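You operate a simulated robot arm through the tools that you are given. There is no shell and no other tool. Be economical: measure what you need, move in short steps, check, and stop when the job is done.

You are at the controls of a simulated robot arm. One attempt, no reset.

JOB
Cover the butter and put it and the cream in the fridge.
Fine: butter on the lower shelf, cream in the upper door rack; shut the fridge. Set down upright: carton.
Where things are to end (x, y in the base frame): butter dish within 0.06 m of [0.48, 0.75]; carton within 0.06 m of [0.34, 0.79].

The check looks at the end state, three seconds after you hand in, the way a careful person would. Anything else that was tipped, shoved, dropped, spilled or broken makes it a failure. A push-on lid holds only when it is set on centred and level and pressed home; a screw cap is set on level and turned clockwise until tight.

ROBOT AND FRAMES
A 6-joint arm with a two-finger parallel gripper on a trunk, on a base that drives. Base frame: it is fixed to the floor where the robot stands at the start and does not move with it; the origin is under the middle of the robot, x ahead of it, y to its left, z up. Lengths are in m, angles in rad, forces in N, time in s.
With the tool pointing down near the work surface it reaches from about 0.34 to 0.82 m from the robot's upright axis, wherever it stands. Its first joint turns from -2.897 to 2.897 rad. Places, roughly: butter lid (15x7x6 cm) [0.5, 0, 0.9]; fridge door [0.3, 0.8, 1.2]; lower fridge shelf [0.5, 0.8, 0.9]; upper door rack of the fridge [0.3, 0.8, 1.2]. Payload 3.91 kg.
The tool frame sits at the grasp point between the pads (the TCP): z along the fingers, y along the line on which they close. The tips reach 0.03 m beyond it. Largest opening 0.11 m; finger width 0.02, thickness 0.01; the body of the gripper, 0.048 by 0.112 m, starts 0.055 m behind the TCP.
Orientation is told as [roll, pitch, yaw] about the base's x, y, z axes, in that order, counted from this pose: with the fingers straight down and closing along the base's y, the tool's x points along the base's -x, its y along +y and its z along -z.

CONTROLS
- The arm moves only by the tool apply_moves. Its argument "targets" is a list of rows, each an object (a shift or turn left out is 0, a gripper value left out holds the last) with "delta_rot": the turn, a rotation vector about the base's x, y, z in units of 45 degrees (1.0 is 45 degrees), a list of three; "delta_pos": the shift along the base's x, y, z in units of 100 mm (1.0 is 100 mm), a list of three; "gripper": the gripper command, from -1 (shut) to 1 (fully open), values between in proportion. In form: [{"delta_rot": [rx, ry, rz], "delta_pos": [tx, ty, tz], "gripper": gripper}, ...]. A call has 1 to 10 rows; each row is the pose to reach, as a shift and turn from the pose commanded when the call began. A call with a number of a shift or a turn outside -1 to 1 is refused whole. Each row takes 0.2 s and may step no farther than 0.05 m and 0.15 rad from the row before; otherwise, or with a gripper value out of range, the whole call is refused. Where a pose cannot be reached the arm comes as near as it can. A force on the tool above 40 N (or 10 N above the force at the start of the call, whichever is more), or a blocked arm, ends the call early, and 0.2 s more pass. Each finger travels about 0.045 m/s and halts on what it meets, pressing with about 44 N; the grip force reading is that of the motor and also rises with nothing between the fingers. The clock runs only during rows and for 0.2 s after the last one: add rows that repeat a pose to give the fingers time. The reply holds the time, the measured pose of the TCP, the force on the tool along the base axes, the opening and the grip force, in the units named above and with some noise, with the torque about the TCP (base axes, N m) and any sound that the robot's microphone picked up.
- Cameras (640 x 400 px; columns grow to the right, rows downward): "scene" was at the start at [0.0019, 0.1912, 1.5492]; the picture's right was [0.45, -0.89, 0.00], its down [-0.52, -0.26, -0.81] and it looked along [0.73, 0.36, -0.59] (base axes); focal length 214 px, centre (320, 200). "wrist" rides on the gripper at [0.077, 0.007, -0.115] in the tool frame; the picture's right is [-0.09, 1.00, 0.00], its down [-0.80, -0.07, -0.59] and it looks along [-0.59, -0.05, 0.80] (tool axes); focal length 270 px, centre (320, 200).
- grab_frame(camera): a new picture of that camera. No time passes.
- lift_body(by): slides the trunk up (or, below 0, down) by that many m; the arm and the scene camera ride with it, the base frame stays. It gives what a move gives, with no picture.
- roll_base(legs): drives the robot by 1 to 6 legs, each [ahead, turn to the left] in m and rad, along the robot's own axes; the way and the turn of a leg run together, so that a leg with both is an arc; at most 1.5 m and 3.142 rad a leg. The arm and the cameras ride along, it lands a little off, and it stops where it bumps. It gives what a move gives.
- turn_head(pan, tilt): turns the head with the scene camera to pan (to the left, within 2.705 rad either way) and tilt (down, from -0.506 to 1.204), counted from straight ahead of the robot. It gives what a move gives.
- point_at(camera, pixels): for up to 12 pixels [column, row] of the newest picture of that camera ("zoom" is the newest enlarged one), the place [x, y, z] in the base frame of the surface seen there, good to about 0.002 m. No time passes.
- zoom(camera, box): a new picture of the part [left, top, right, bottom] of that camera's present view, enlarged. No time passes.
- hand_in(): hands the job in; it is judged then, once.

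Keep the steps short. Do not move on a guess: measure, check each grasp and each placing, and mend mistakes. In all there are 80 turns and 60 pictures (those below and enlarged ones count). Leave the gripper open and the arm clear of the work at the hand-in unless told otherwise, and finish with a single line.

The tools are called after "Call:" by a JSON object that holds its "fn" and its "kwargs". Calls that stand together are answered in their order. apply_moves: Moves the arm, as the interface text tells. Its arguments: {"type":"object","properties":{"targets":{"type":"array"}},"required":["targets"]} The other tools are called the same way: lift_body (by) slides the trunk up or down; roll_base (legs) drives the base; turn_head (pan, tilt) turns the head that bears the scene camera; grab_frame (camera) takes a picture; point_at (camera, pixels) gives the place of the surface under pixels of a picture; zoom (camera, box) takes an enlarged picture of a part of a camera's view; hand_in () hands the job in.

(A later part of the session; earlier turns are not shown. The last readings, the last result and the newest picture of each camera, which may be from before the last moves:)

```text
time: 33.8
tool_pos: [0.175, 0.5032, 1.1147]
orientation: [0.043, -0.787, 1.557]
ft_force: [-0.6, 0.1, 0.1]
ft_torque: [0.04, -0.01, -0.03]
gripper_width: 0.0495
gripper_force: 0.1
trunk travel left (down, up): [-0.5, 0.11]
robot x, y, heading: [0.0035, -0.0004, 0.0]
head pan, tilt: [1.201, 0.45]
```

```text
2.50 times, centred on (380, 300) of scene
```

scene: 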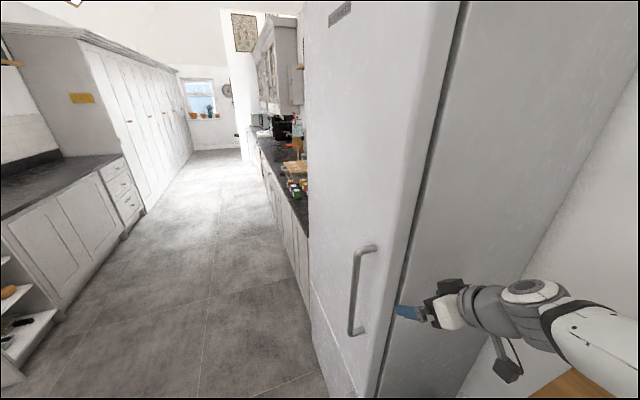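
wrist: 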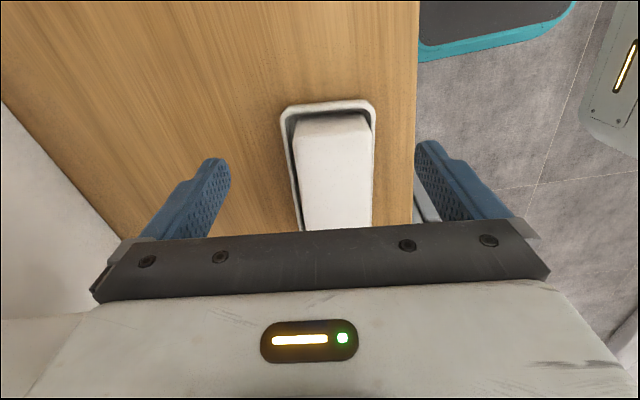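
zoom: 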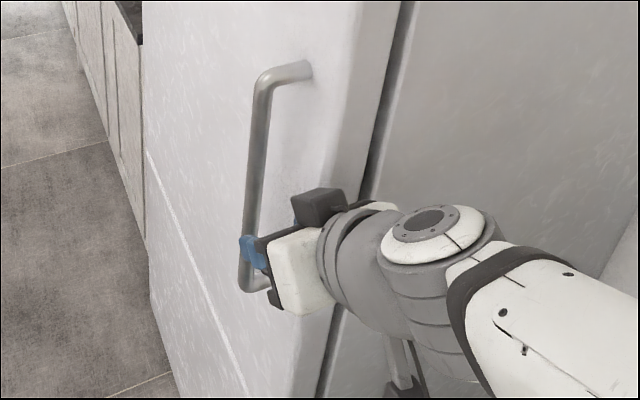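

The near finger is in front of the bar. I advance 5.5 cm in small steps and close on the bar.

Call:
{"fn": "apply_moves", "kwargs": {"targets": [{"delta_pos": [0, 0.15, 0]}, {"delta_pos": [0, 0.3, 0]}, {"delta_pos": [0, 0.42, 0]}, {"delta_pos": [0, 0.55, 0]}, {"delta_pos": [0, 0.55, 0], "gripper": -1}, {"delta_pos": [0, 0.55, 0]}, {"delta_pos": [0, 0.55, 0]}, {"delta_pos": [0, 0.55, 0]}, {"delta_pos": [0, 0.55, 0]}]}}

Call:
{"fn": "zoom", "kwargs": {"camera": "scene", "box": [300, 220, 460, 380]}}

```text
time: 34.7
tool_pos: [0.173, 0.5392, 1.1169]
orientation: [0.052, -0.785, 1.544]
ft_force: [-4.0, -36.0, 9.2]
ft_torque: [1.71, -0.76, -2.17]
gripper_width: 0.0496
gripper_force: 0.1
trunk travel left (down, up): [-0.5, 0.11]
robot x, y, heading: [-0.0013, -0.0008, 0.006]
head pan, tilt: [1.201, 0.45]
stopped in row 4: the force on the tool passed its limit (the readings are from after the stop); the commanded pose is now the measured one
```

```text
2.50 times, centred on (380, 300) of scene
```

zoom: 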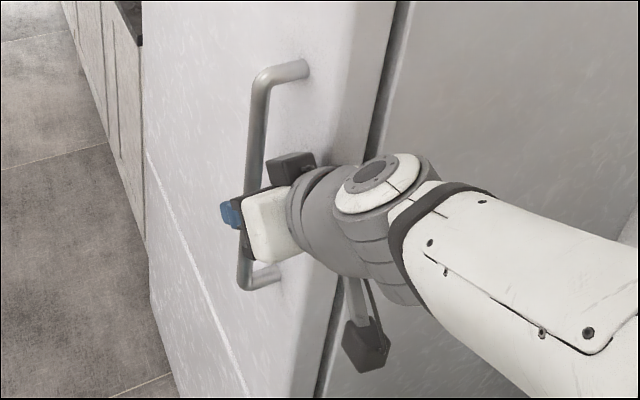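

The gripper body touched the door's edge (contact ~6 cm to +x of the TCP). I back off, shift to x ≈ 0.160 with a 7.5 cm opening, and advance again to hook the rear finger behind the bar.

Call:
{"fn": "apply_moves", "kwargs": {"targets": [{"delta_pos": [0, -0.2, 0]}, {"delta_pos": [-0.05, -0.4, 0], "gripper": 0.364}, {"delta_pos": [-0.13, -0.4, 0]}, {"delta_pos": [-0.13, -0.4, 0], "delta_rot": [0, 0, 0.017]}, {"delta_pos": [-0.13, -0.4, 0], "delta_rot": [0, 0, 0.017]}, {"delta_pos": [-0.13, -0.2, 0], "delta_rot": [0, 0, 0.017]}, {"delta_pos": [-0.13, 0, 0], "delta_rot": [0, 0, 0.017]}, {"delta_pos": [-0.13, 0.15, 0], "delta_rot": [0, 0, 0.017]}, {"delta_pos": [-0.13, 0.27, 0], "delta_rot": [0, 0, 0.017]}, {"delta_pos": [-0.13, 0.27, 0], "delta_rot": [0, 0, 0.017]}]}}

Call:
{"fn": "zoom", "kwargs": {"camera": "scene", "box": [300, 220, 460, 380]}}

```text
time: 36.9
tool_pos: [0.1599, 0.568, 1.1135]
orientation: [0.053, -0.78, 1.563]
ft_force: [-8.9, -36.7, -7.5]
ft_torque: [2.72, -0.47, -0.73]
gripper_width: 0.0747
gripper_force: 0.1
trunk travel left (down, up): [-0.5, 0.11]
robot x, y, heading: [-0.0006, 0.0011, 0.005]
head pan, tilt: [1.201, 0.45]
```

```text
2.50 times, centred on (380, 300) of scene
```

zoom: 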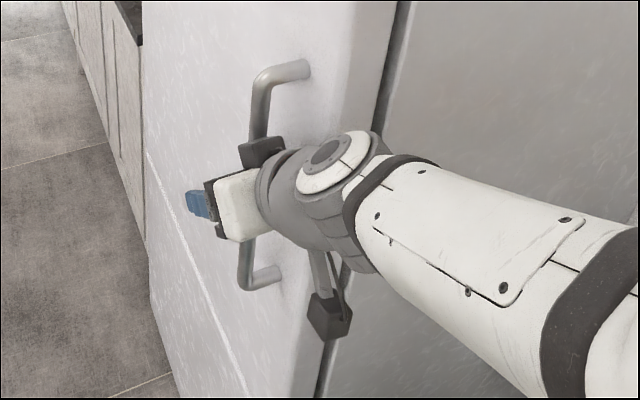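

The bar is deep between the fingers (it touches the gripper body). I ease back 3 mm and pull along the door's arc for the first 10°, turning with the door.

Call:
{"fn": "apply_moves", "kwargs": {"targets": [{"delta_pos": [0, -0.03, 0]}, {"delta_pos": [-0.07, -0.03, 0]}, {"delta_pos": [-0.18, 0, 0], "delta_rot": [0, 0, -0.028]}, {"delta_pos": [-0.29, 0.03, 0], "delta_rot": [0, 0, -0.056]}, {"delta_pos": [-0.4, 0.06, 0], "delta_rot": [0, 0, -0.084]}, {"delta_pos": [-0.515, 0.09, 0], "delta_rot": [0, 0, -0.111]}, {"delta_pos": [-0.62, 0.13, 0], "delta_rot": [0, 0, -0.14]}, {"delta_pos": [-0.73, 0.17, 0], "delta_rot": [0, 0, -0.167]}, {"delta_pos": [-0.84, 0.21, 0], "delta_rot": [0, 0, -0.195]}, {"delta_pos": [-0.946, 0.25, 0], "delta_rot": [0, 0, -0.222]}]}}

Call:
{"fn": "grab_frame", "kwargs": {"camera": "scene"}}

```text
time: 38.7
tool_pos: [0.0899, 0.582, 1.1134]
orientation: [0.051, -0.775, 1.442]
ft_force: [-8.6, -29.3, 7.6]
ft_torque: [2.06, -0.75, -0.54]
gripper_width: 0.0749
gripper_force: 0.1
trunk travel left (down, up): [-0.5, 0.11]
robot x, y, heading: [0.0, 0.0007, 0.004]
head pan, tilt: [1.201, 0.45]
stopped in row 8: the force on the tool passed its limit (the readings are from after the stop); the commanded pose is now the measured one
```

```text
31 pictures are left
```

scene: 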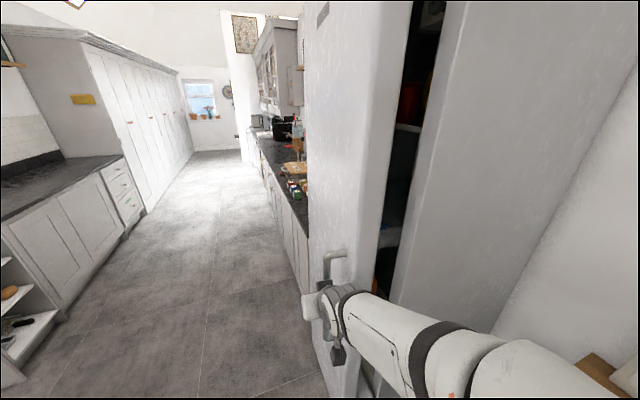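

The door is open about 8°; the bar presses the gripper body in y. I ease 1.2 cm in −y and continue the arc.

Call:
{"fn": "apply_moves", "kwargs": {"targets": [{"delta_pos": [0, -0.12, 0]}, {"delta_pos": [-0.1, -0.1, 0], "delta_rot": [0, 0, -0.028]}, {"delta_pos": [-0.21, -0.07, 0], "delta_rot": [0, 0, -0.056]}, {"delta_pos": [-0.32, -0.03, 0], "delta_rot": [0, 0, -0.084]}, {"delta_pos": [-0.42, 0.02, 0], "delta_rot": [0, 0, -0.111]}, {"delta_pos": [-0.53, 0.06, 0], "delta_rot": [0, 0, -0.14]}, {"delta_pos": [-0.63, 0.11, 0], "delta_rot": [0, 0, -0.167]}, {"delta_pos": [-0.73, 0.16, 0], "delta_rot": [0, 0, -0.195]}, {"delta_pos": [-0.83, 0.21, 0], "delta_rot": [0, 0, -0.222]}, {"delta_pos": [-0.93, 0.27, 0], "delta_rot": [0, 0, -0.25]}]}}

Call:
{"fn": "apply_moves", "kwargs": {"targets": [{"delta_pos": [-0.1, 0.05, 0], "delta_rot": [0, 0, -0.028]}, {"delta_pos": [-0.19, 0.1, 0], "delta_rot": [0, 0, -0.056]}, {"delta_pos": [-0.28, 0.17, 0], "delta_rot": [0, 0, -0.084]}, {"delta_pos": [-0.38, 0.24, 0], "delta_rot": [0, 0, -0.111]}, {"delta_pos": [-0.46, 0.31, 0], "delta_rot": [0, 0, -0.14]}, {"delta_pos": [-0.55, 0.38, 0], "delta_rot": [0, 0, -0.167]}, {"delta_pos": [-0.64, 0.46, 0], "delta_rot": [0, 0, -0.195]}, {"delta_pos": [-0.72, 0.54, 0], "delta_rot": [0, 0, -0.222]}]}}

Call:
{"fn": "grab_frame", "kwargs": {"camera": "scene"}}

```text
time: 40.9
tool_pos: [-0.0015, 0.6122, 1.111]
orientation: [0.05, -0.771, 1.243]
ft_force: [0.2, -0.2, 0.1]
ft_torque: [0.01, 0.0, -0.01]
gripper_width: 0.0749
gripper_force: 0.0
trunk travel left (down, up): [-0.5, 0.11]
robot x, y, heading: [-0.0014, 0.0019, 0.001]
head pan, tilt: [1.201, 0.45]
```

```text
time: 42.7
tool_pos: [-0.0759, 0.6677, 1.111]
orientation: [0.051, -0.77, 1.067]
ft_force: [0.0, 0.8, 0.1]
ft_torque: [-0.01, 0.01, -0.04]
gripper_width: 0.0751
gripper_force: 0.1
trunk travel left (down, up): [-0.5, 0.11]
robot x, y, heading: [-0.0002, 0.0034, 0.006]
head pan, tilt: [1.201, 0.45]
```

```text
30 pictures are left
```

scene: 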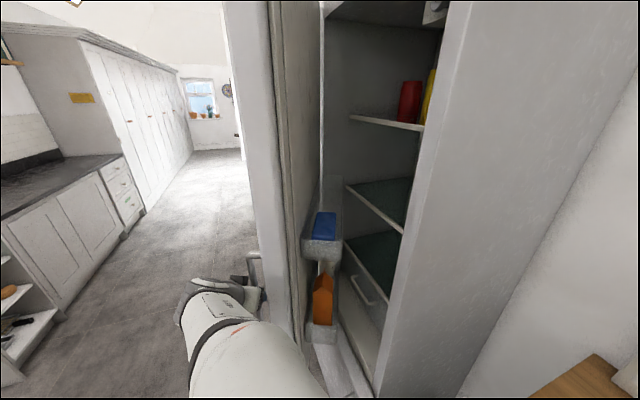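

The door is open about 28° and moves freely. I carry on along the arc with the hooked finger.

Call:
{"fn": "apply_moves", "kwargs": {"targets": [{"delta_pos": [-0.17, 0.15, 0], "delta_rot": [0, 0, -0.056]}, {"delta_pos": [-0.33, 0.32, 0], "delta_rot": [0, 0, -0.111]}, {"delta_pos": [-0.49, 0.49, 0], "delta_rot": [0, 0, -0.167]}, {"delta_pos": [-0.65, 0.66, 0], "delta_rot": [0, 0, -0.222]}, {"delta_pos": [-0.8, 0.84, 0], "delta_rot": [0, 0, -0.278]}]}}

Call:
{"fn": "apply_moves", "kwargs": {"targets": [{"delta_pos": [-0.12, 0.18, 0], "delta_rot": [0, 0, -0.056]}, {"delta_pos": [-0.24, 0.37, 0], "delta_rot": [0, 0, -0.111]}, {"delta_pos": [-0.36, 0.57, 0], "delta_rot": [0, 0, -0.167]}, {"delta_pos": [-0.48, 0.77, 0], "delta_rot": [0, 0, -0.222]}, {"delta_pos": [-0.59, 0.97, 0], "delta_rot": [0, 0, -0.278]}]}}

Call:
{"fn": "grab_frame", "kwargs": {"camera": "scene"}}

```text
time: 43.9
tool_pos: [-0.1595, 0.7469, 1.1114]
orientation: [0.047, -0.774, 0.853]
ft_force: [-23.9, -21.9, -7.8]
ft_torque: [1.49, -1.18, -0.96]
gripper_width: 0.0749
gripper_force: 0.0
trunk travel left (down, up): [-0.5, 0.11]
robot x, y, heading: [0.0024, 0.0005, 0.0]
head pan, tilt: [1.201, 0.45]
```

```text
time: 44.2
tool_pos: [-0.1645, 0.7507, 1.1082]
orientation: [0.046, -0.768, 0.843]
ft_force: [-11.5, -11.1, 1.2]
ft_torque: [0.6, -0.58, -0.47]
gripper_width: 0.0749
gripper_force: 0.0
trunk travel left (down, up): [-0.5, 0.11]
robot x, y, heading: [-0.0017, 0.0013, 0.003]
head pan, tilt: [1.201, 0.45]
stopped in row 1: the force on the tool passed its limit (the readings are from after the stop); the commanded pose is now the measured one
```

```text
29 pictures are left
```

scene: 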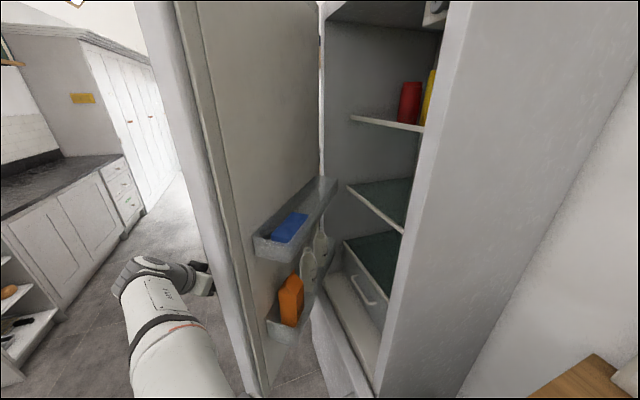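

Door ~42° open. I measure door, racks and shelves.

Call:
{"fn": "point_at", "kwargs": {"camera": "scene", "pixels": [[232, 250], [200, 120], [318, 170], [256, 240], [336, 182], [300, 222], [290, 228], [321, 110], [290, 120], [380, 203], [372, 250], [395, 262]]}}

Call:
{"fn": "point_at", "kwargs": {"camera": "scene", "pixels": [[350, 118], [423, 130], [347, 186], [402, 233], [345, 242], [381, 304], [312, 205], [270, 215], [325, 300], [340, 290], [375, 390], [400, 190]]}}

Call:
{"fn": "zoom", "kwargs": {"camera": "scene", "box": [220, 100, 460, 400]}}

```text
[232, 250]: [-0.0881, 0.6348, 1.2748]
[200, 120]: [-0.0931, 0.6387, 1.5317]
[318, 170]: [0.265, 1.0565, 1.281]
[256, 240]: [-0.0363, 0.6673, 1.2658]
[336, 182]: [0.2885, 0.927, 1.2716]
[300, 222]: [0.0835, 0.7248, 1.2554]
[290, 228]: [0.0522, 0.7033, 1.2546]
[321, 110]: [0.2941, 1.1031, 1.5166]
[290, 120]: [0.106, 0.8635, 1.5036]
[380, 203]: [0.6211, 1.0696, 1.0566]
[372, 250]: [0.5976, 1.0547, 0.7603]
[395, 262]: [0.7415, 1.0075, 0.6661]
```

```text
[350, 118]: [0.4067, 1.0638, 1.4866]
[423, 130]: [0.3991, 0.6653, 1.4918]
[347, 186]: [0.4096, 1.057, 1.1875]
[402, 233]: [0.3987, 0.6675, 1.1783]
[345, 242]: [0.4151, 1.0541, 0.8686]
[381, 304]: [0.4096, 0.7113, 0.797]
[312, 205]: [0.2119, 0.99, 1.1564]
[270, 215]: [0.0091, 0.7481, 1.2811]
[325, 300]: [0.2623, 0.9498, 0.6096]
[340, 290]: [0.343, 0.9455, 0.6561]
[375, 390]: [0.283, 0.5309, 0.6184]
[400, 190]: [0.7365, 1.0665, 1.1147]
```

```text
1.33 times, centred on (340, 250) of scene
```

zoom: 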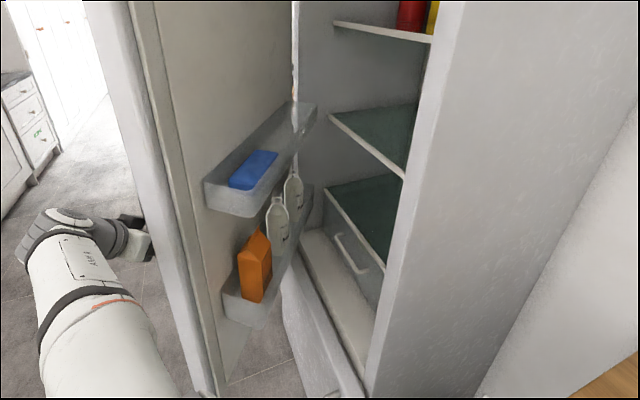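

Shelves: lower at z ≈ 0.87 (front x 0.41), next at 1.185; upper door rack at z ≈ 1.15–1.28; hinge ≈ (0.245, 1.075). The arm can't follow the handle much farther, so I unhook and will push the door's inner face (above the rack, z ≈ 1.4). First I withdraw along the tool axis and go around the free edge.

Call:
{"fn": "apply_moves", "kwargs": {"targets": [{"delta_pos": [-0.25, -0.28, 0.0]}, {"delta_pos": [-0.5, -0.56, 0.0]}, {"delta_pos": [-0.8, -0.9, 0.0]}, {"delta_pos": [-0.9, -1.0, 0.3]}, {"delta_pos": [-0.8, -1.0, 0.7]}, {"delta_pos": [-0.6, -1.0, 1.0]}]}}

Call:
{"fn": "apply_moves", "kwargs": {"targets": [{"delta_pos": [0.2, -0.4, 0.3], "delta_rot": [0, 0, 0.15]}, {"delta_pos": [0.5, -0.7, 0.6], "delta_rot": [0, 0, 0.3]}, {"delta_pos": [0.9, -0.8, 0.9], "delta_rot": [0, 0, 0.45]}, {"delta_pos": [1.0, -0.8, 1.0], "delta_rot": [0, 0, 0.6]}, {"delta_pos": [1.0, -0.8, 1.0], "delta_rot": [0, 0, 0.75]}, {"delta_pos": [1.0, -0.8, 1.0], "delta_rot": [0, 0, 0.9]}]}}

Call:
{"fn": "apply_moves", "kwargs": {"targets": [{"delta_pos": [0.3, 0, 0.3], "gripper": -1}, {"delta_pos": [0.6, 0, 0.6]}, {"delta_pos": [0.9, 0, 0.9]}, {"delta_pos": [1.0, 0.3, 1.0]}, {"delta_pos": [1.0, 0.6, 1.0]}, {"delta_pos": [1.0, 0.6, 1.0]}]}}

Call:
{"fn": "grab_frame", "kwargs": {"camera": "scene"}}

```text
time: 45.6
tool_pos: [-0.2218, 0.6529, 1.2054]
orientation: [0.046, -0.767, 0.841]
ft_force: [-0.2, -0.7, 0.1]
ft_torque: [0.01, 0.03, 0.02]
gripper_width: 0.0751
gripper_force: 0.0
trunk travel left (down, up): [-0.5, 0.11]
robot x, y, heading: [0.0012, 0.0001, 0.003]
head pan, tilt: [1.201, 0.45]
```

```text
refused: row 1 steps farther than a row can; nothing moved
```

```text
time: 46.2
tool_pos: [-0.1837, 0.654, 1.2107]
orientation: [-0.053, -0.727, 0.921]
ft_force: [-17.5, -22.0, 12.5]
ft_torque: [-0.24, -0.11, -0.51]
gripper_width: 0.0189
gripper_force: 0.0
trunk travel left (down, up): [-0.5, 0.11]
robot x, y, heading: [0.0013, 0.0034, 0.006]
head pan, tilt: [1.201, 0.45]
stopped in row 3: the force on the tool passed its limit (the readings are from after the stop); the commanded pose is now the measured one
```

```text
27 pictures are left
```

scene: 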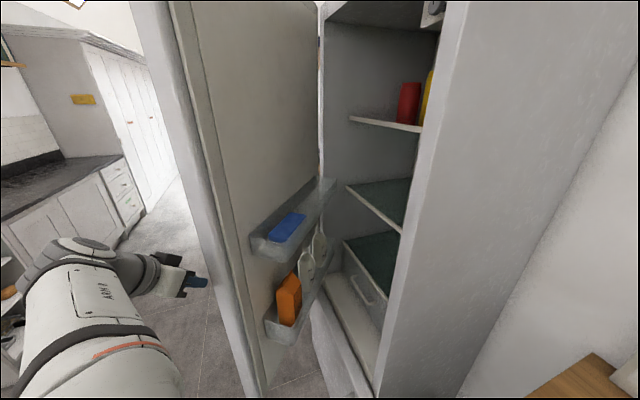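

The middle call was refused (step too long), so the third bumped the door lightly from outside; nothing was harmed. I back away and go around the free edge with valid steps.

Call:
{"fn": "apply_moves", "kwargs": {"targets": [{"delta_pos": [-0.2, -0.3, 0.1]}, {"delta_pos": [-0.3, -0.65, 0.3], "delta_rot": [0, 0, 0.15]}, {"delta_pos": [-0.2, -1.0, 0.5], "delta_rot": [0, 0, 0.3]}, {"delta_pos": [0.15, -1.0, 0.8], "delta_rot": [0, 0, 0.45]}, {"delta_pos": [0.55, -1.0, 1.0], "delta_rot": [0, 0, 0.6]}, {"delta_pos": [1.0, -1.0, 1.0], "delta_rot": [0, 0, 0.75]}, {"delta_pos": [1.0, -1.0, 1.0], "delta_rot": [0, 0, 0.8]}]}}

```text
time: 46.9
tool_pos: [-0.2139, 0.604, 1.1033]
orientation: [-0.293, -0.62, 1.214]
ft_force: [-0.9, -0.4, -0.1]
ft_torque: [0.03, 0.02, -0.01]
gripper_width: 0.0001
gripper_force: 37.3
trunk travel left (down, up): [-0.5, 0.11]
robot x, y, heading: [-0.0026, -0.0018, 0.005]
head pan, tilt: [1.201, 0.45]
stopped in row 3: the arm was blocked; the commanded pose is now the measured one
```

The arm was blocked and z dropped; I look before moving again.

Call:
{"fn": "grab_frame", "kwargs": {"camera": "scene"}}

Call:
{"fn": "grab_frame", "kwargs": {"camera": "wrist"}}

```text
26 pictures are left
```

scene: 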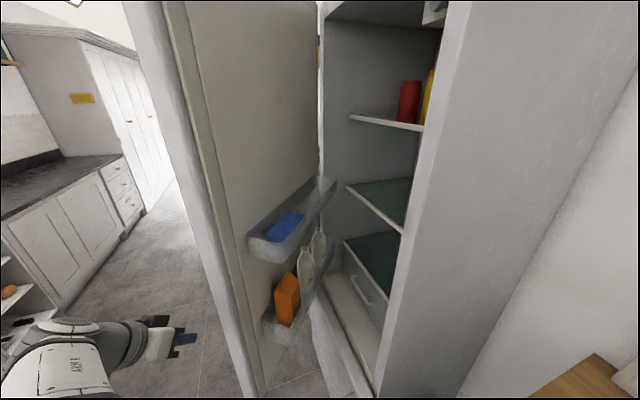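

```text
25 pictures are left
```

wrist: 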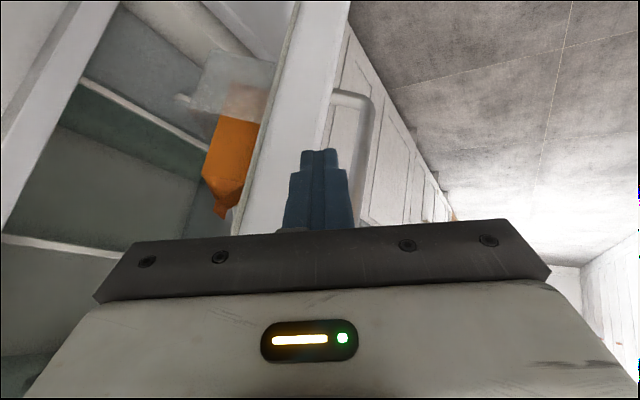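

The door is unharmed. I go around the edge staying lower (z ≈ 1.1), where the arm reached well before, correcting the tilt on the way.

Call:
{"fn": "apply_moves", "kwargs": {"targets": [{"delta_pos": [0.1, -0.35, 0], "delta_rot": [0.04, 0.03, 0.09]}, {"delta_pos": [0.3, -0.7, 0], "delta_rot": [0.08, 0.06, 0.18]}, {"delta_pos": [0.6, -0.85, 0], "delta_rot": [0.12, 0.1, 0.27]}, {"delta_pos": [1.0, -0.85, 0], "delta_rot": [0.16, 0.13, 0.36]}, {"delta_pos": [1.0, -0.85, 0], "delta_rot": [0.22, 0.18, 0.48]}, {"delta_pos": [1.0, -0.85, 0], "delta_rot": [0.27, 0.22, 0.6]}, {"delta_pos": [1.0, -0.85, 0], "delta_rot": [0.31, 0.26, 0.68]}]}}

```text
time: 47.5
tool_pos: [-0.1884, 0.5427, 0.9812]
orientation: [-0.421, -0.522, 1.398]
ft_force: [0.2, 0.2, -0.5]
ft_torque: [0.0, 0.04, 0.02]
gripper_width: 0.0
gripper_force: 37.7
trunk travel left (down, up): [-0.5, 0.11]
robot x, y, heading: [-0.0006, 0.0022, 0.001]
head pan, tilt: [1.201, 0.45]
stopped in row 2: the arm was blocked; the commanded pose is now the measured one
```

Still blocked with no tool force, so something up-arm may be touching, or a joint is at its limit. I check the distance of what lies beside the arm.

Call:
{"fn": "grab_frame", "kwargs": {"camera": "scene"}}

Call:
{"fn": "point_at", "kwargs": {"camera": "scene", "pixels": [[8, 292], [12, 318], [50, 220], [30, 380], [80, 380], [120, 395], [150, 360], [60, 300], [100, 290]]}}

```text
24 pictures are left
```

scene: 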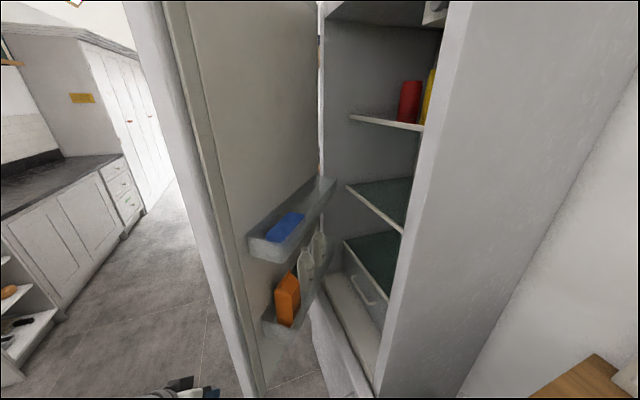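

```text
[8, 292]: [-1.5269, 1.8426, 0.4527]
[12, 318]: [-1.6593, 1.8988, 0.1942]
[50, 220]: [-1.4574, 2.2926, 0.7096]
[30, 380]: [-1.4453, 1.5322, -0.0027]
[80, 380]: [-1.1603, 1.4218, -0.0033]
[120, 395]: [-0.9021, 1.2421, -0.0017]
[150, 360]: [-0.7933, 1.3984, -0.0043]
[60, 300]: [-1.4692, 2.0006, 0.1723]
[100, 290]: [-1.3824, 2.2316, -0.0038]
```

Nothing stands near; it's an arm-configuration limit. The corridor is clear, so I use the base: turning right 0.55 rad swings the arm (radius ~0.58) past the free door edge (radius ~0.65) to the inner side.

Call:
{"fn": "roll_base", "kwargs": {"legs": [[0, -0.55]]}}

Call:
{"fn": "turn_head", "kwargs": {"pan": 1.5, "tilt": 0.5}}

Call:
{"fn": "grab_frame", "kwargs": {"camera": "scene"}}

```text
time: 49.4
tool_pos: [0.1227, 0.5581, 0.982]
orientation: [-0.421, -0.52, 0.851]
ft_force: [0.8, -0.5, -0.4]
ft_torque: [-0.01, -0.03, -0.01]
gripper_width: 0.0
gripper_force: 37.6
trunk travel left (down, up): [-0.5, 0.11]
robot x, y, heading: [-0.0076, -0.0182, -0.547]
head pan, tilt: [1.201, 0.45]
```

```text
time: 50.2
tool_pos: [0.1227, 0.5579, 0.9808]
orientation: [-0.42, -0.521, 0.85]
ft_force: [0.6, -0.5, 0.0]
ft_torque: [-0.01, 0.0, -0.01]
gripper_width: 0.0001
gripper_force: 38.0
trunk travel left (down, up): [-0.5, 0.11]
robot x, y, heading: [-0.0084, -0.0193, -0.545]
head pan, tilt: [1.499, 0.499]
```

```text
23 pictures are left
```

scene: 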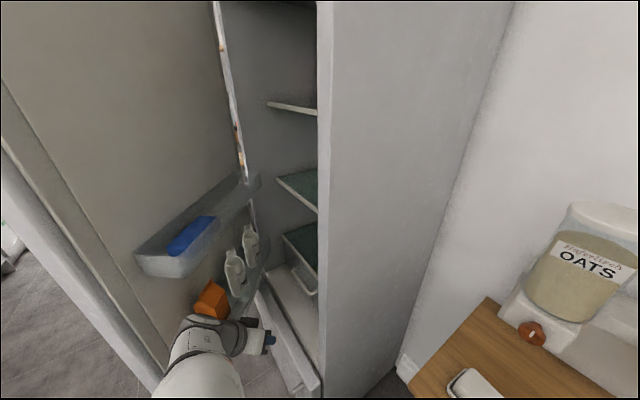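

The arm is inside the door, near the lower rack's items, so I raise it above the upper rack before pushing: trunk up 0.11 and the arm up.

Call:
{"fn": "lift_body", "kwargs": {"by": 0.11}}

Call:
{"fn": "apply_moves", "kwargs": {"targets": [{"delta_pos": [0, 0, 0.25]}, {"delta_pos": [0, 0, 0.5]}, {"delta_pos": [0, 0, 0.75]}, {"delta_pos": [0, 0, 1.0]}]}}

Call:
{"fn": "apply_moves", "kwargs": {"targets": [{"delta_pos": [0, 0, 0.25]}, {"delta_pos": [0, 0, 0.5]}, {"delta_pos": [0, 0, 0.75]}, {"delta_pos": [0, 0, 1.0]}]}}

```text
time: 51.6
tool_pos: [0.1235, 0.559, 1.0914]
orientation: [-0.422, -0.519, 0.848]
ft_force: [-0.3, -0.7, 0.5]
ft_torque: [0.01, -0.01, 0.0]
gripper_width: 0.0001
gripper_force: 37.6
trunk travel left (down, up): [-0.61, 0.0]
robot x, y, heading: [-0.0088, -0.0158, -0.545]
head pan, tilt: [1.499, 0.499]
```

```text
time: 52.9
tool_pos: [0.1233, 0.5559, 1.1416]
orientation: [-0.488, -0.461, 0.878]
ft_force: [0.1, 0.2, -1.0]
ft_torque: [0.02, 0.0, -0.03]
gripper_width: 0.0
gripper_force: 38.2
trunk travel left (down, up): [-0.61, 0.0]
robot x, y, heading: [-0.0091, -0.0194, -0.542]
head pan, tilt: [1.499, 0.499]
stopped in row 4: the arm was blocked; the commanded pose is now the measured one
```

```text
time: 54.0
tool_pos: [0.1249, 0.5578, 1.1819]
orientation: [-0.566, -0.384, 0.909]
ft_force: [0.6, -0.3, -0.1]
ft_torque: [-0.04, 0.0, 0.01]
gripper_width: 0.0
gripper_force: 38.1
trunk travel left (down, up): [-0.61, 0.0]
robot x, y, heading: [-0.0111, -0.0204, -0.544]
head pan, tilt: [1.499, 0.499]
stopped in row 4: the arm was blocked; the commanded pose is now the measured one
```

The arm is limited on this far-left side (its own mast). I swing it toward the robot's front, then will turn the base left instead, so that pushing happens in the arm's good range.

Call:
{"fn": "apply_moves", "kwargs": {"targets": [{"delta_pos": [0.27, -0.27, 0], "delta_rot": [0, 0, -0.072]}, {"delta_pos": [0.54, -0.54, 0], "delta_rot": [0, 0, -0.144]}, {"delta_pos": [0.8, -0.8, 0], "delta_rot": [0, 0, -0.216]}, {"delta_pos": [0.8, -0.8, 0], "delta_rot": [0, 0, -0.216]}]}}

Call:
{"fn": "apply_moves", "kwargs": {"targets": [{"delta_pos": [0.3, -0.23, 0.1], "delta_rot": [0, 0, -0.072]}, {"delta_pos": [0.6, -0.47, 0.2], "delta_rot": [0, 0, -0.144]}, {"delta_pos": [0.9, -0.7, 0.3], "delta_rot": [0, 0, -0.216]}, {"delta_pos": [0.9, -0.7, 0.5], "delta_rot": [0, 0, -0.216]}]}}

Call:
{"fn": "apply_moves", "kwargs": {"targets": [{"delta_pos": [0.27, -0.27, 0.2], "delta_rot": [0, 0, -0.072]}, {"delta_pos": [0.54, -0.54, 0.4], "delta_rot": [0, 0, -0.144]}, {"delta_pos": [0.8, -0.8, 0.6], "delta_rot": [0, 0, -0.216]}, {"delta_pos": [0.8, -0.8, 0.8], "delta_rot": [0, 0, -0.216]}]}}

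```text
time: 55.2
tool_pos: [0.2585, 0.455, 1.1802]
orientation: [-0.565, -0.381, 0.638]
ft_force: [-0.1, -1.6, 0.3]
ft_torque: [0.04, 0.04, 0.04]
gripper_width: 0.0005
gripper_force: 38.1
trunk travel left (down, up): [-0.61, 0.0]
robot x, y, heading: [-0.0125, -0.0178, -0.544]
head pan, tilt: [1.499, 0.499]
stopped in row 4: the arm was blocked; the commanded pose is now the measured one
```

```text
time: 56.2
tool_pos: [0.345, 0.3858, 1.2286]
orientation: [-0.57, -0.379, 0.472]
ft_force: [-0.1, 0.9, 0.2]
ft_torque: [-0.01, -0.02, -0.02]
gripper_width: 0.0
gripper_force: 38.1
trunk travel left (down, up): [-0.61, 0.0]
robot x, y, heading: [-0.0105, -0.0198, -0.544]
head pan, tilt: [1.499, 0.499]
```

```text
time: 57.2
tool_pos: [0.4243, 0.3066, 1.3096]
orientation: [-0.569, -0.381, 0.304]
ft_force: [-0.7, -1.0, 0.2]
ft_torque: [0.02, 0.02, 0.03]
gripper_width: 0.0
gripper_force: 37.8
trunk travel left (down, up): [-0.61, 0.0]
robot x, y, heading: [-0.0107, -0.0193, -0.545]
head pan, tilt: [1.499, 0.499]
```

The arm moves freely again. I raise it to z ≈ 1.40, pull it in slightly, then turn the base left 1.0 rad so the tool comes inside the door opening, straight in the arm's good range.

Call:
{"fn": "apply_moves", "kwargs": {"targets": [{"delta_pos": [-0.1, -0.08, 0.3]}, {"delta_pos": [-0.3, -0.2, 0.6]}, {"delta_pos": [-0.4, -0.3, 0.9]}, {"delta_pos": [-0.4, -0.3, 0.9]}]}}

Call:
{"fn": "roll_base", "kwargs": {"legs": [[0, 1.0]]}}

Call:
{"fn": "turn_head", "kwargs": {"pan": 0.9, "tilt": 0.45}}

Call:
{"fn": "grab_frame", "kwargs": {"camera": "scene"}}

```text
time: 58.2
tool_pos: [0.3879, 0.2758, 1.3999]
orientation: [-0.568, -0.379, 0.304]
ft_force: [-0.2, 0.1, 0.4]
ft_torque: [-0.01, 0.02, -0.03]
gripper_width: 0.0001
gripper_force: 37.8
trunk travel left (down, up): [-0.61, 0.0]
robot x, y, heading: [-0.0065, -0.0148, -0.546]
head pan, tilt: [1.499, 0.499]
```

```text
time: 61.2
tool_pos: [-0.0469, 0.4774, 1.3989]
orientation: [-0.568, -0.377, 1.314]
ft_force: [0.4, 0.5, 1.1]
ft_torque: [0.0, 0.01, -0.03]
gripper_width: 0.0
gripper_force: 37.9
trunk travel left (down, up): [-0.61, 0.0]
robot x, y, heading: [-0.0163, -0.0025, 0.457]
head pan, tilt: [1.499, 0.499]
```

```text
time: 62.2
tool_pos: [-0.0461, 0.4739, 1.3997]
orientation: [-0.568, -0.381, 1.312]
ft_force: [-0.2, -0.6, 0.3]
ft_torque: [0.0, 0.04, 0.0]
gripper_width: 0.0
gripper_force: 37.4
trunk travel left (down, up): [-0.61, 0.0]
robot x, y, heading: [-0.0194, -0.0046, 0.456]
head pan, tilt: [0.901, 0.45]
```

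```text
22 pictures are left
```

scene: 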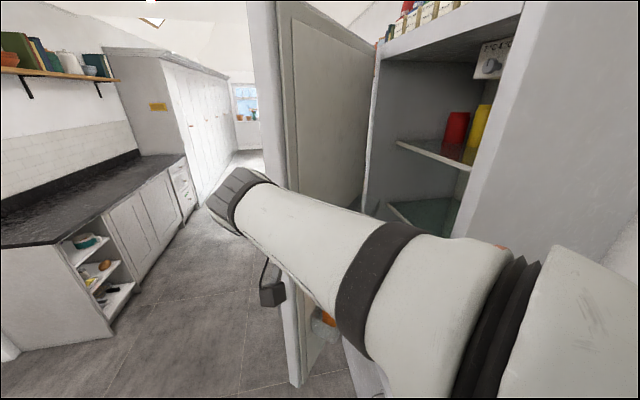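

I see the forearm in front and the door edge at column ~290. I measure the door's present angle.

Call:
{"fn": "point_at", "kwargs": {"camera": "scene", "pixels": [[256, 60], [278, 60], [288, 60], [310, 60], [350, 80], [370, 90], [320, 120], [296, 340], [330, 330], [240, 190], [272, 290], [350, 160]]}}

```text
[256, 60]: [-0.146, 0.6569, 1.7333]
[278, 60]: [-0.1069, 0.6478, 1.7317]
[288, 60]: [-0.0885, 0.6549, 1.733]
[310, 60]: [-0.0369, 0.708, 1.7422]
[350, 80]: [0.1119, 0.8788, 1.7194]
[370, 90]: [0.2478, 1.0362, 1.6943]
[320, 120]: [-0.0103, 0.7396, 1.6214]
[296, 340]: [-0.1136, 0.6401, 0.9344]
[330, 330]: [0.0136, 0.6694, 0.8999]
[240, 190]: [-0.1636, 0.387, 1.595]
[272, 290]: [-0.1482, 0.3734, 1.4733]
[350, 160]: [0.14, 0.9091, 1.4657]
```

Door at ~42°, inner face from (−0.09, 0.655). I turn the tool to point forward (+y, slightly down) while approaching the inner face.

Call:
{"fn": "apply_moves", "kwargs": {"targets": [{"delta_pos": [0, 0.08, 0.02], "delta_rot": [0.112, 0.076, 0.101]}, {"delta_pos": [0, 0.16, 0.04], "delta_rot": [0.224, 0.153, 0.203]}, {"delta_pos": [0, 0.24, 0.06], "delta_rot": [0.336, 0.229, 0.304]}, {"delta_pos": [0, 0.32, 0.08], "delta_rot": [0.447, 0.306, 0.406]}, {"delta_pos": [0, 0.4, 0.1], "delta_rot": [0.559, 0.382, 0.507]}, {"delta_pos": [0, 0.5, 0.1], "delta_rot": [0.671, 0.459, 0.609]}, {"delta_pos": [0, 0.6, 0.1], "delta_rot": [0.783, 0.535, 0.71]}, {"delta_pos": [0, 0.6, 0.1], "delta_rot": [0.783, 0.535, 0.71]}]}}

```text
time: 64.0
tool_pos: [-0.0465, 0.535, 1.4089]
orientation: [0.074, -0.929, 1.482]
ft_force: [0.5, 0.3, 0.7]
ft_torque: [0.03, 0.02, 0.0]
gripper_width: 0.0
gripper_force: 37.2
trunk travel left (down, up): [-0.61, 0.0]
robot x, y, heading: [-0.0154, -0.0041, 0.449]
head pan, tilt: [0.901, 0.45]
```

Tool is pointing forward. Now I push the inner face gently along its arc, in short steps.

Call:
{"fn": "apply_moves", "kwargs": {"targets": [{"delta_pos": [0.05, 0.33, 0]}, {"delta_pos": [0.1, 0.66, 0]}, {"delta_pos": [0.15, 1.0, 0]}]}}

Call:
{"fn": "apply_moves", "kwargs": {"targets": [{"delta_pos": [-0.05, 0.2, 0]}, {"delta_pos": [-0.1, 0.4, 0]}, {"delta_pos": [-0.17, 0.6, 0]}, {"delta_pos": [-0.3, 0.85, 0]}, {"delta_pos": [-0.5, 1.0, 0]}]}}

Call:
{"fn": "apply_moves", "kwargs": {"targets": [{"delta_pos": [-0.15, 0.18, 0]}, {"delta_pos": [-0.3, 0.36, 0]}, {"delta_pos": [-0.45, 0.55, 0]}, {"delta_pos": [-0.6, 0.75, 0]}, {"delta_pos": [-0.72, 0.95, 0]}]}}

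Call:
{"fn": "grab_frame", "kwargs": {"camera": "scene"}}

```text
time: 64.8
tool_pos: [-0.0326, 0.6379, 1.4074]
orientation: [0.076, -0.927, 1.483]
ft_force: [0.3, 0.2, -0.5]
ft_torque: [-0.03, 0.03, 0.02]
gripper_width: 0.0002
gripper_force: 37.8
trunk travel left (down, up): [-0.61, 0.0]
robot x, y, heading: [-0.0139, -0.0035, 0.453]
head pan, tilt: [0.901, 0.45]
```

```text
time: 66.0
tool_pos: [-0.0821, 0.7375, 1.4103]
orientation: [0.074, -0.929, 1.483]
ft_force: [0.1, -1.0, 0.7]
ft_torque: [0.02, 0.02, -0.01]
gripper_width: 0.0002
gripper_force: 38.0
trunk travel left (down, up): [-0.61, 0.0]
robot x, y, heading: [-0.0137, -0.0029, 0.453]
head pan, tilt: [0.901, 0.45]
```

```text
time: 67.2
tool_pos: [-0.1538, 0.8323, 1.4085]
orientation: [0.074, -0.926, 1.482]
ft_force: [-0.5, 1.2, -0.6]
ft_torque: [-0.04, 0.0, -0.01]
gripper_width: 0.0
gripper_force: 37.6
trunk travel left (down, up): [-0.61, 0.0]
robot x, y, heading: [-0.0131, 0.0008, 0.455]
head pan, tilt: [0.901, 0.45]
```

```text
21 pictures are left
```

scene: 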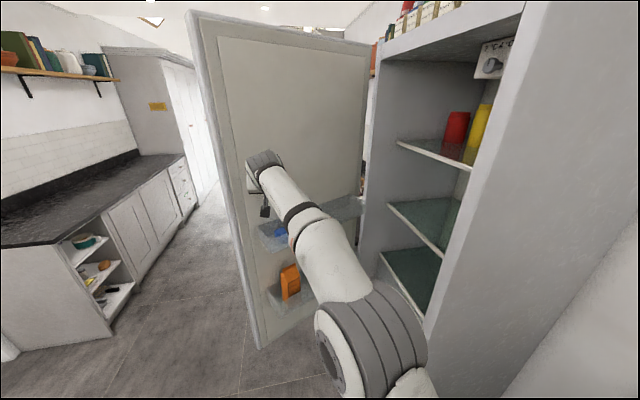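

The door swings well; now ~65°. One more push to about 80°, then measure.

Call:
{"fn": "apply_moves", "kwargs": {"targets": [{"delta_pos": [-0.1, 0.2, 0]}, {"delta_pos": [-0.2, 0.4, 0]}, {"delta_pos": [-0.27, 0.6, 0]}, {"delta_pos": [-0.33, 0.8, 0]}, {"delta_pos": [-0.38, 1.0, 0]}]}}

Call:
{"fn": "grab_frame", "kwargs": {"camera": "scene"}}

Call:
{"fn": "point_at", "kwargs": {"camera": "scene", "pixels": [[200, 60], [225, 60], [270, 70], [340, 75], [355, 110], [255, 230], [330, 210], [280, 225], [300, 235], [310, 225]]}}

```text
time: 68.4
tool_pos: [-0.1726, 0.8623, 1.3826]
orientation: [0.073, -0.927, 1.482]
ft_force: [0.3, 0.7, -0.9]
ft_torque: [-0.02, -0.02, 0.0]
gripper_width: 0.0
gripper_force: 38.1
out of reach, approached as far as the arm can: row 2, 3, 4, 5
trunk travel left (down, up): [-0.61, 0.0]
robot x, y, heading: [-0.0165, -0.001, 0.456]
head pan, tilt: [0.901, 0.45]
```

```text
20 pictures are left
```

scene: 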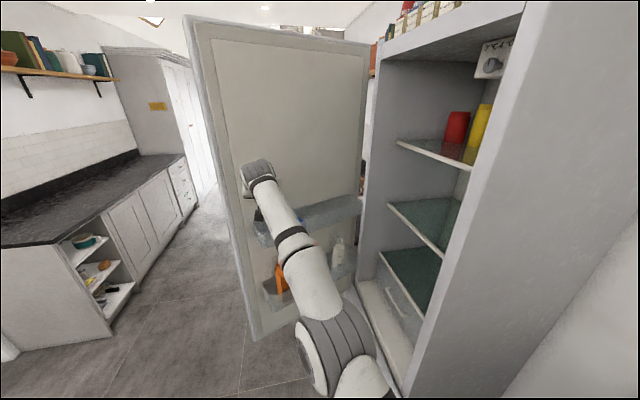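

```text
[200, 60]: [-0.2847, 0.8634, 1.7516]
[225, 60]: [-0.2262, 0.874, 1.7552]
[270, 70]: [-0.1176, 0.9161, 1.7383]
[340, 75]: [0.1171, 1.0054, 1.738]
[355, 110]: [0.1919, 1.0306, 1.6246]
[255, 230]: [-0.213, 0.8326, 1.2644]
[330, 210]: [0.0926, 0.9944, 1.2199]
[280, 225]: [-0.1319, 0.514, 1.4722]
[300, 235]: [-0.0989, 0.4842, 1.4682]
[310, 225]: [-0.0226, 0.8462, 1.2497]
```

The door stands at ~69° – wide enough. I retract the arm and turn the tool vertical, then will turn the base right so the tool comes over the carton.

Call:
{"fn": "apply_moves", "kwargs": {"targets": [{"delta_pos": [0.1, -0.35, 0]}, {"delta_pos": [0.25, -0.7, 0]}, {"delta_pos": [0.5, -1.0, 0]}]}}

Call:
{"fn": "apply_moves", "kwargs": {"targets": [{"delta_pos": [0.2, -0.25, 0], "delta_rot": [-0.147, 0.013, 0]}, {"delta_pos": [0.4, -0.5, 0], "delta_rot": [-0.294, 0.026, 0]}, {"delta_pos": [0.6, -0.75, 0], "delta_rot": [-0.441, 0.039, 0]}, {"delta_pos": [0.8, -1.0, 0], "delta_rot": [-0.588, 0.052, 0]}]}}

Call:
{"fn": "apply_moves", "kwargs": {"targets": [{"delta_pos": [0.17, -0.25, 0], "delta_rot": [-0.147, 0.013, 0]}, {"delta_pos": [0.35, -0.5, 0], "delta_rot": [-0.294, 0.026, 0]}, {"delta_pos": [0.5, -0.75, 0], "delta_rot": [-0.441, 0.039, 0]}, {"delta_pos": [0.7, -1.0, 0], "delta_rot": [-0.588, 0.052, 0]}]}}

Call:
{"fn": "apply_moves", "kwargs": {"targets": [{"delta_pos": [0, -0.3, 0], "gripper": 1}, {"delta_pos": [0, -0.6, 0]}, {"delta_pos": [0, -0.6, 0]}, {"delta_pos": [0, -0.6, 0]}]}}

```text
time: 69.2
tool_pos: [-0.1223, 0.7587, 1.3836]
orientation: [0.078, -0.931, 1.481]
ft_force: [0.6, 0.6, 1.0]
ft_torque: [0.0, -0.01, -0.01]
gripper_width: 0.0001
gripper_force: 37.9
trunk travel left (down, up): [-0.61, 0.0]
robot x, y, heading: [-0.0152, -0.0043, 0.46]
head pan, tilt: [0.901, 0.45]
```

```text
time: 70.2
tool_pos: [-0.0437, 0.6588, 1.3819]
orientation: [0.076, -0.464, 1.481]
ft_force: [0.1, 0.5, -0.6]
ft_torque: [0.03, 0.01, -0.01]
gripper_width: 0.0
gripper_force: 37.8
trunk travel left (down, up): [-0.61, 0.0]
robot x, y, heading: [-0.017, -0.0049, 0.45]
head pan, tilt: [0.901, 0.45]
```

```text
time: 71.2
tool_pos: [0.0283, 0.5601, 1.3843]
orientation: [0.075, -0.001, 1.48]
ft_force: [-0.5, 0.2, -0.3]
ft_torque: [0.0, -0.03, -0.01]
gripper_width: 0.0003
gripper_force: 37.7
trunk travel left (down, up): [-0.61, 0.0]
robot x, y, heading: [-0.0143, -0.0032, 0.46]
head pan, tilt: [0.901, 0.45]
```

```text
time: 72.2
tool_pos: [0.0254, 0.4984, 1.381]
orientation: [0.074, -0.003, 1.482]
ft_force: [-0.7, 0.8, -0.2]
ft_torque: [0.01, -0.01, 0.01]
gripper_width: 0.0862
gripper_force: 0.0
trunk travel left (down, up): [-0.61, 0.0]
robot x, y, heading: [-0.0169, -0.0032, 0.453]
head pan, tilt: [0.901, 0.45]
```

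The tool is vertical. Now turn the base right 1.85 rad, bringing the tool over the carton area at z 1.38, and look.

Call:
{"fn": "roll_base", "kwargs": {"legs": [[0, -1.85]]}}

Call:
{"fn": "turn_head", "kwargs": {"pan": 1.25, "tilt": 0.75}}

Call:
{"fn": "grab_frame", "kwargs": {"camera": "scene"}}

```text
time: 77.0
tool_pos: [0.457, -0.1774, 1.3832]
orientation: [0.073, -0.002, -0.355]
ft_force: [0.1, 0.0, -0.4]
ft_torque: [-0.01, -0.01, -0.02]
gripper_width: 0.1099
gripper_force: 0.2
trunk travel left (down, up): [-0.61, 0.0]
robot x, y, heading: [0.0028, -0.0043, -1.369]
head pan, tilt: [0.901, 0.45]
```

```text
time: 77.9
tool_pos: [0.4586, -0.1784, 1.3817]
orientation: [0.075, -0.002, -0.356]
ft_force: [0.2, 0.1, 0.7]
ft_torque: [0.0, -0.01, -0.01]
gripper_width: 0.1102
gripper_force: 0.1
trunk travel left (down, up): [-0.61, 0.0]
robot x, y, heading: [0.0021, -0.0027, -1.372]
head pan, tilt: [1.25, 0.75]
```

```text
19 pictures are left
```

scene: 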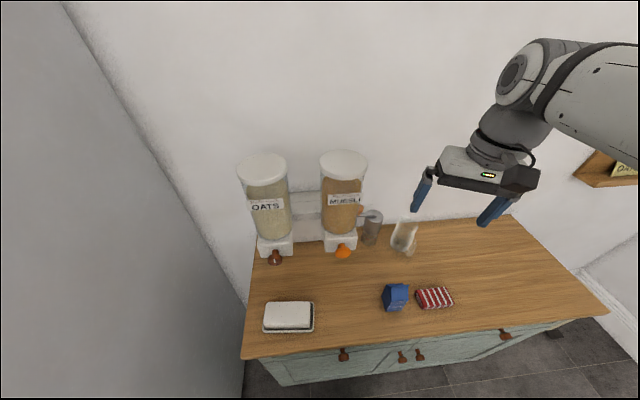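

Call:
{"fn": "zoom", "kwargs": {"camera": "scene", "box": [360, 260, 472, 330]}}

Call:
{"fn": "point_at", "kwargs": {"camera": "zoom", "pixels": [[190, 170], [265, 145], [200, 270], [285, 265], [140, 185], [150, 275], [230, 210], [240, 285], [322, 180], [345, 270], [140, 240], [200, 285]]}}

```text
5.71 times, centred on (416, 295) of scene
```

zoom: 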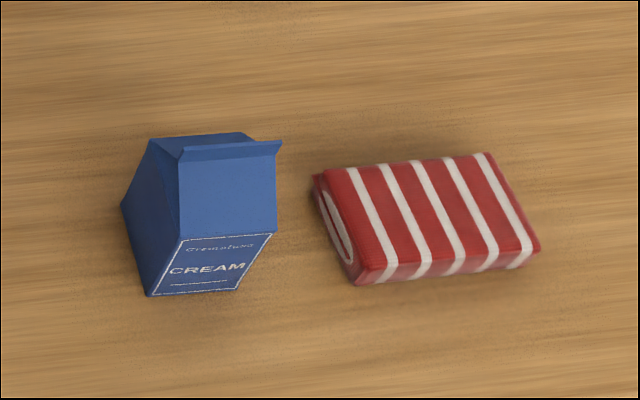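

```text
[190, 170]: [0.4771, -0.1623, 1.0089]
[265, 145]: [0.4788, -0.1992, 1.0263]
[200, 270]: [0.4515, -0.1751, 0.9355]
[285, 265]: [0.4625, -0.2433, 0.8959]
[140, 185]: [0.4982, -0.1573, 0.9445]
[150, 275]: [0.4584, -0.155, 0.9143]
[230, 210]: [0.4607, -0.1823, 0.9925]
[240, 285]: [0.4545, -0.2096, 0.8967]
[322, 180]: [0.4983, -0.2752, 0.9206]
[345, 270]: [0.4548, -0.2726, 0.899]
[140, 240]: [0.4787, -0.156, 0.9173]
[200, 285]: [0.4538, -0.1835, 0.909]
```

Carton: 5.5 cm square, centre ≈ (0.480, −0.183), top 1.026; the packet begins at y ≈ −0.26. I align (close along y, 8 cm opening), lower the trunk 0.28 and check.

Call:
{"fn": "apply_moves", "kwargs": {"targets": [{"delta_pos": [0.1, -0.02, 0], "delta_rot": [-0.03, 0, 0.14], "gripper": 0.4545}, {"delta_pos": [0.2, -0.04, 0], "delta_rot": [-0.06, 0, 0.28]}, {"delta_pos": [0.22, -0.05, 0], "delta_rot": [-0.094, 0, 0.415]}, {"delta_pos": [0.22, -0.05, 0], "delta_rot": [-0.094, 0, 0.415]}]}}

Call:
{"fn": "lift_body", "kwargs": {"by": -0.28}}

Call:
{"fn": "grab_frame", "kwargs": {"camera": "wrist"}}

```text
time: 78.9
tool_pos: [0.4807, -0.1828, 1.3818]
orientation: [0.002, -0.015, -0.027]
ft_force: [0.6, -0.1, 0.6]
ft_torque: [0.0, -0.03, -0.02]
gripper_width: 0.08
gripper_force: 0.1
trunk travel left (down, up): [-0.61, 0.0]
robot x, y, heading: [0.0034, -0.0056, -1.378]
head pan, tilt: [1.25, 0.75]
```

```text
time: 81.7
tool_pos: [0.4781, -0.1836, 1.1026]
orientation: [0.002, -0.015, -0.029]
ft_force: [0.3, 0.0, -0.2]
ft_torque: [0.01, 0.05, 0.0]
gripper_width: 0.0799
gripper_force: 0.0
trunk travel left (down, up): [-0.33, 0.28]
robot x, y, heading: [0.0019, -0.0024, -1.37]
head pan, tilt: [1.25, 0.75]
```

```text
17 pictures are left
```

wrist: 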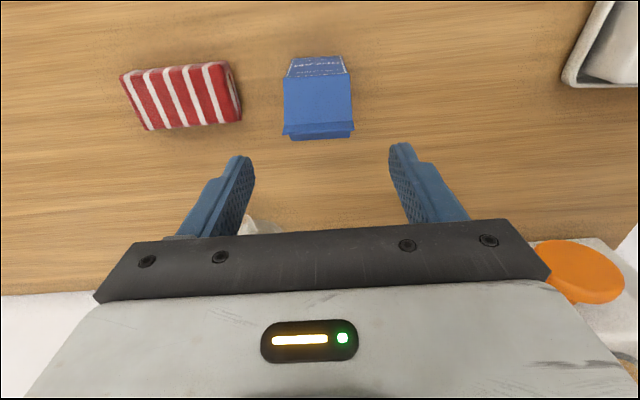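

The carton is centred between the fingers. I descend to z ≈ 0.98 in steps, close and test-lift.

Call:
{"fn": "apply_moves", "kwargs": {"targets": [{"delta_pos": [0, 0, -0.25]}, {"delta_pos": [0, 0, -0.5]}, {"delta_pos": [0, 0, -0.75]}, {"delta_pos": [0, 0, -1.0]}]}}

Call:
{"fn": "apply_moves", "kwargs": {"targets": [{"delta_pos": [0, 0, -0.1]}, {"delta_pos": [0, 0, -0.22]}, {"delta_pos": [0, 0, -0.22], "gripper": -1}, {"delta_pos": [0, 0, -0.22]}, {"delta_pos": [0, 0, -0.22]}, {"delta_pos": [0, 0, -0.22]}, {"delta_pos": [0, 0, -0.22]}]}}

Call:
{"fn": "apply_moves", "kwargs": {"targets": [{"delta_pos": [0, 0, 0.03]}, {"delta_pos": [0, 0, 0.1]}, {"delta_pos": [0, 0, 0.2]}, {"delta_pos": [0, 0, 0.35]}, {"delta_pos": [0, 0, 0.5]}, {"delta_pos": [0, 0, 0.5]}]}}

Call:
{"fn": "zoom", "kwargs": {"camera": "scene", "box": [320, 150, 560, 330]}}

```text
time: 82.7
tool_pos: [0.4798, -0.1831, 1.0031]
orientation: [0.002, -0.018, -0.029]
ft_force: [0.0, -0.2, 0.0]
ft_torque: [-0.03, 0.0, 0.02]
gripper_width: 0.08
gripper_force: 0.2
trunk travel left (down, up): [-0.33, 0.28]
robot x, y, heading: [0.0065, -0.0012, -1.369]
head pan, tilt: [1.25, 0.75]
```

```text
time: 84.3
tool_pos: [0.479, -0.1824, 0.9812]
orientation: [0.001, -0.016, -0.031]
ft_force: [0.8, -0.3, 0.7]
ft_torque: [-0.08, 0.01, -0.06]
gripper_width: 0.055
gripper_force: 43.9
trunk travel left (down, up): [-0.33, 0.28]
robot x, y, heading: [0.0072, -0.0027, -1.378]
head pan, tilt: [1.25, 0.75]
```

```text
time: 85.7
tool_pos: [0.4796, -0.1821, 1.03]
orientation: [0.001, -0.017, -0.028]
ft_force: [0.7, 1.0, -3.0]
ft_torque: [0.0, 0.0, 0.0]
gripper_width: 0.0547
gripper_force: 43.9
trunk travel left (down, up): [-0.33, 0.28]
robot x, y, heading: [0.0033, -0.0046, -1.372]
head pan, tilt: [1.25, 0.75]
```

```text
2.22 times, centred on (440, 240) of scene
```

zoom: 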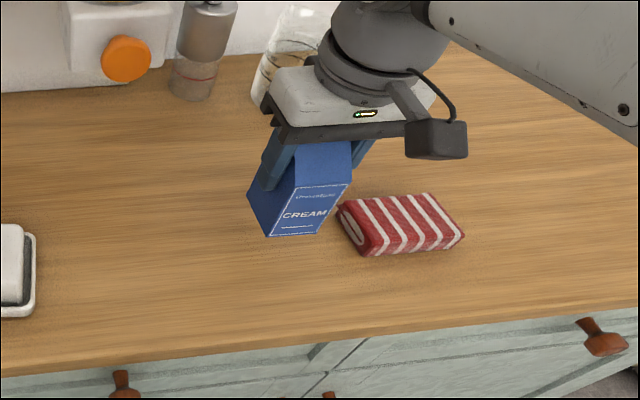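

The carton is held (3 N, 0.055 m). I raise the trunk and arm, turn the base left to face +y, then drive 0.3 m ahead toward the open fridge.

Call:
{"fn": "lift_body", "kwargs": {"by": 0.28}}

Call:
{"fn": "apply_moves", "kwargs": {"targets": [{"delta_pos": [0, 0, 0.25]}, {"delta_pos": [0, 0, 0.5]}, {"delta_pos": [0, 0, 0.75]}, {"delta_pos": [0, 0, 1.0]}]}}

Call:
{"fn": "roll_base", "kwargs": {"legs": [[0, 2.97], [0.28, 0]]}}

Call:
{"fn": "turn_head", "kwargs": {"pan": -0.1, "tilt": 0.55}}

Call:
{"fn": "grab_frame", "kwargs": {"camera": "scene"}}

```text
time: 88.5
tool_pos: [0.4806, -0.1814, 1.3093]
orientation: [0.002, -0.015, -0.028]
ft_force: [0.2, 0.4, -3.2]
ft_torque: [-0.03, 0.0, -0.03]
gripper_width: 0.0547
gripper_force: 44.6
trunk travel left (down, up): [-0.61, 0.0]
robot x, y, heading: [0.0033, 0.0, -1.369]
head pan, tilt: [1.25, 0.75]
```

```text
time: 89.5
tool_pos: [0.4795, -0.1821, 1.409]
orientation: [0.002, -0.017, -0.029]
ft_force: [-0.3, 0.4, -2.0]
ft_torque: [0.02, 0.0, -0.04]
gripper_width: 0.0548
gripper_force: 43.9
trunk travel left (down, up): [-0.61, 0.0]
robot x, y, heading: [0.0022, -0.0033, -1.377]
head pan, tilt: [1.25, 0.75]
```

```text
time: 98.4
tool_pos: [-0.4484, 0.5286, 1.4082]
orientation: [0.004, -0.014, 2.949]
ft_force: [0.3, 0.6, -1.5]
ft_torque: [-0.06, -0.01, 0.03]
gripper_width: 0.0546
gripper_force: 43.5
trunk travel left (down, up): [-0.61, 0.0]
robot x, y, heading: [-0.0125, 0.2729, 1.6]
head pan, tilt: [1.25, 0.75]
```

```text
time: 99.9
tool_pos: [-0.4479, 0.5264, 1.4102]
orientation: [0.002, -0.017, 2.949]
ft_force: [-0.2, -0.4, -1.7]
ft_torque: [-0.03, 0.0, 0.02]
gripper_width: 0.0547
gripper_force: 44.0
trunk travel left (down, up): [-0.61, 0.0]
robot x, y, heading: [-0.0114, 0.2723, 1.598]
head pan, tilt: [-0.099, 0.55]
```

```text
15 pictures are left
```

scene: 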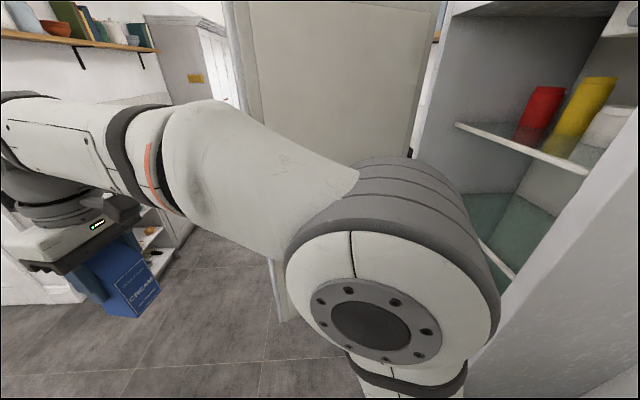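

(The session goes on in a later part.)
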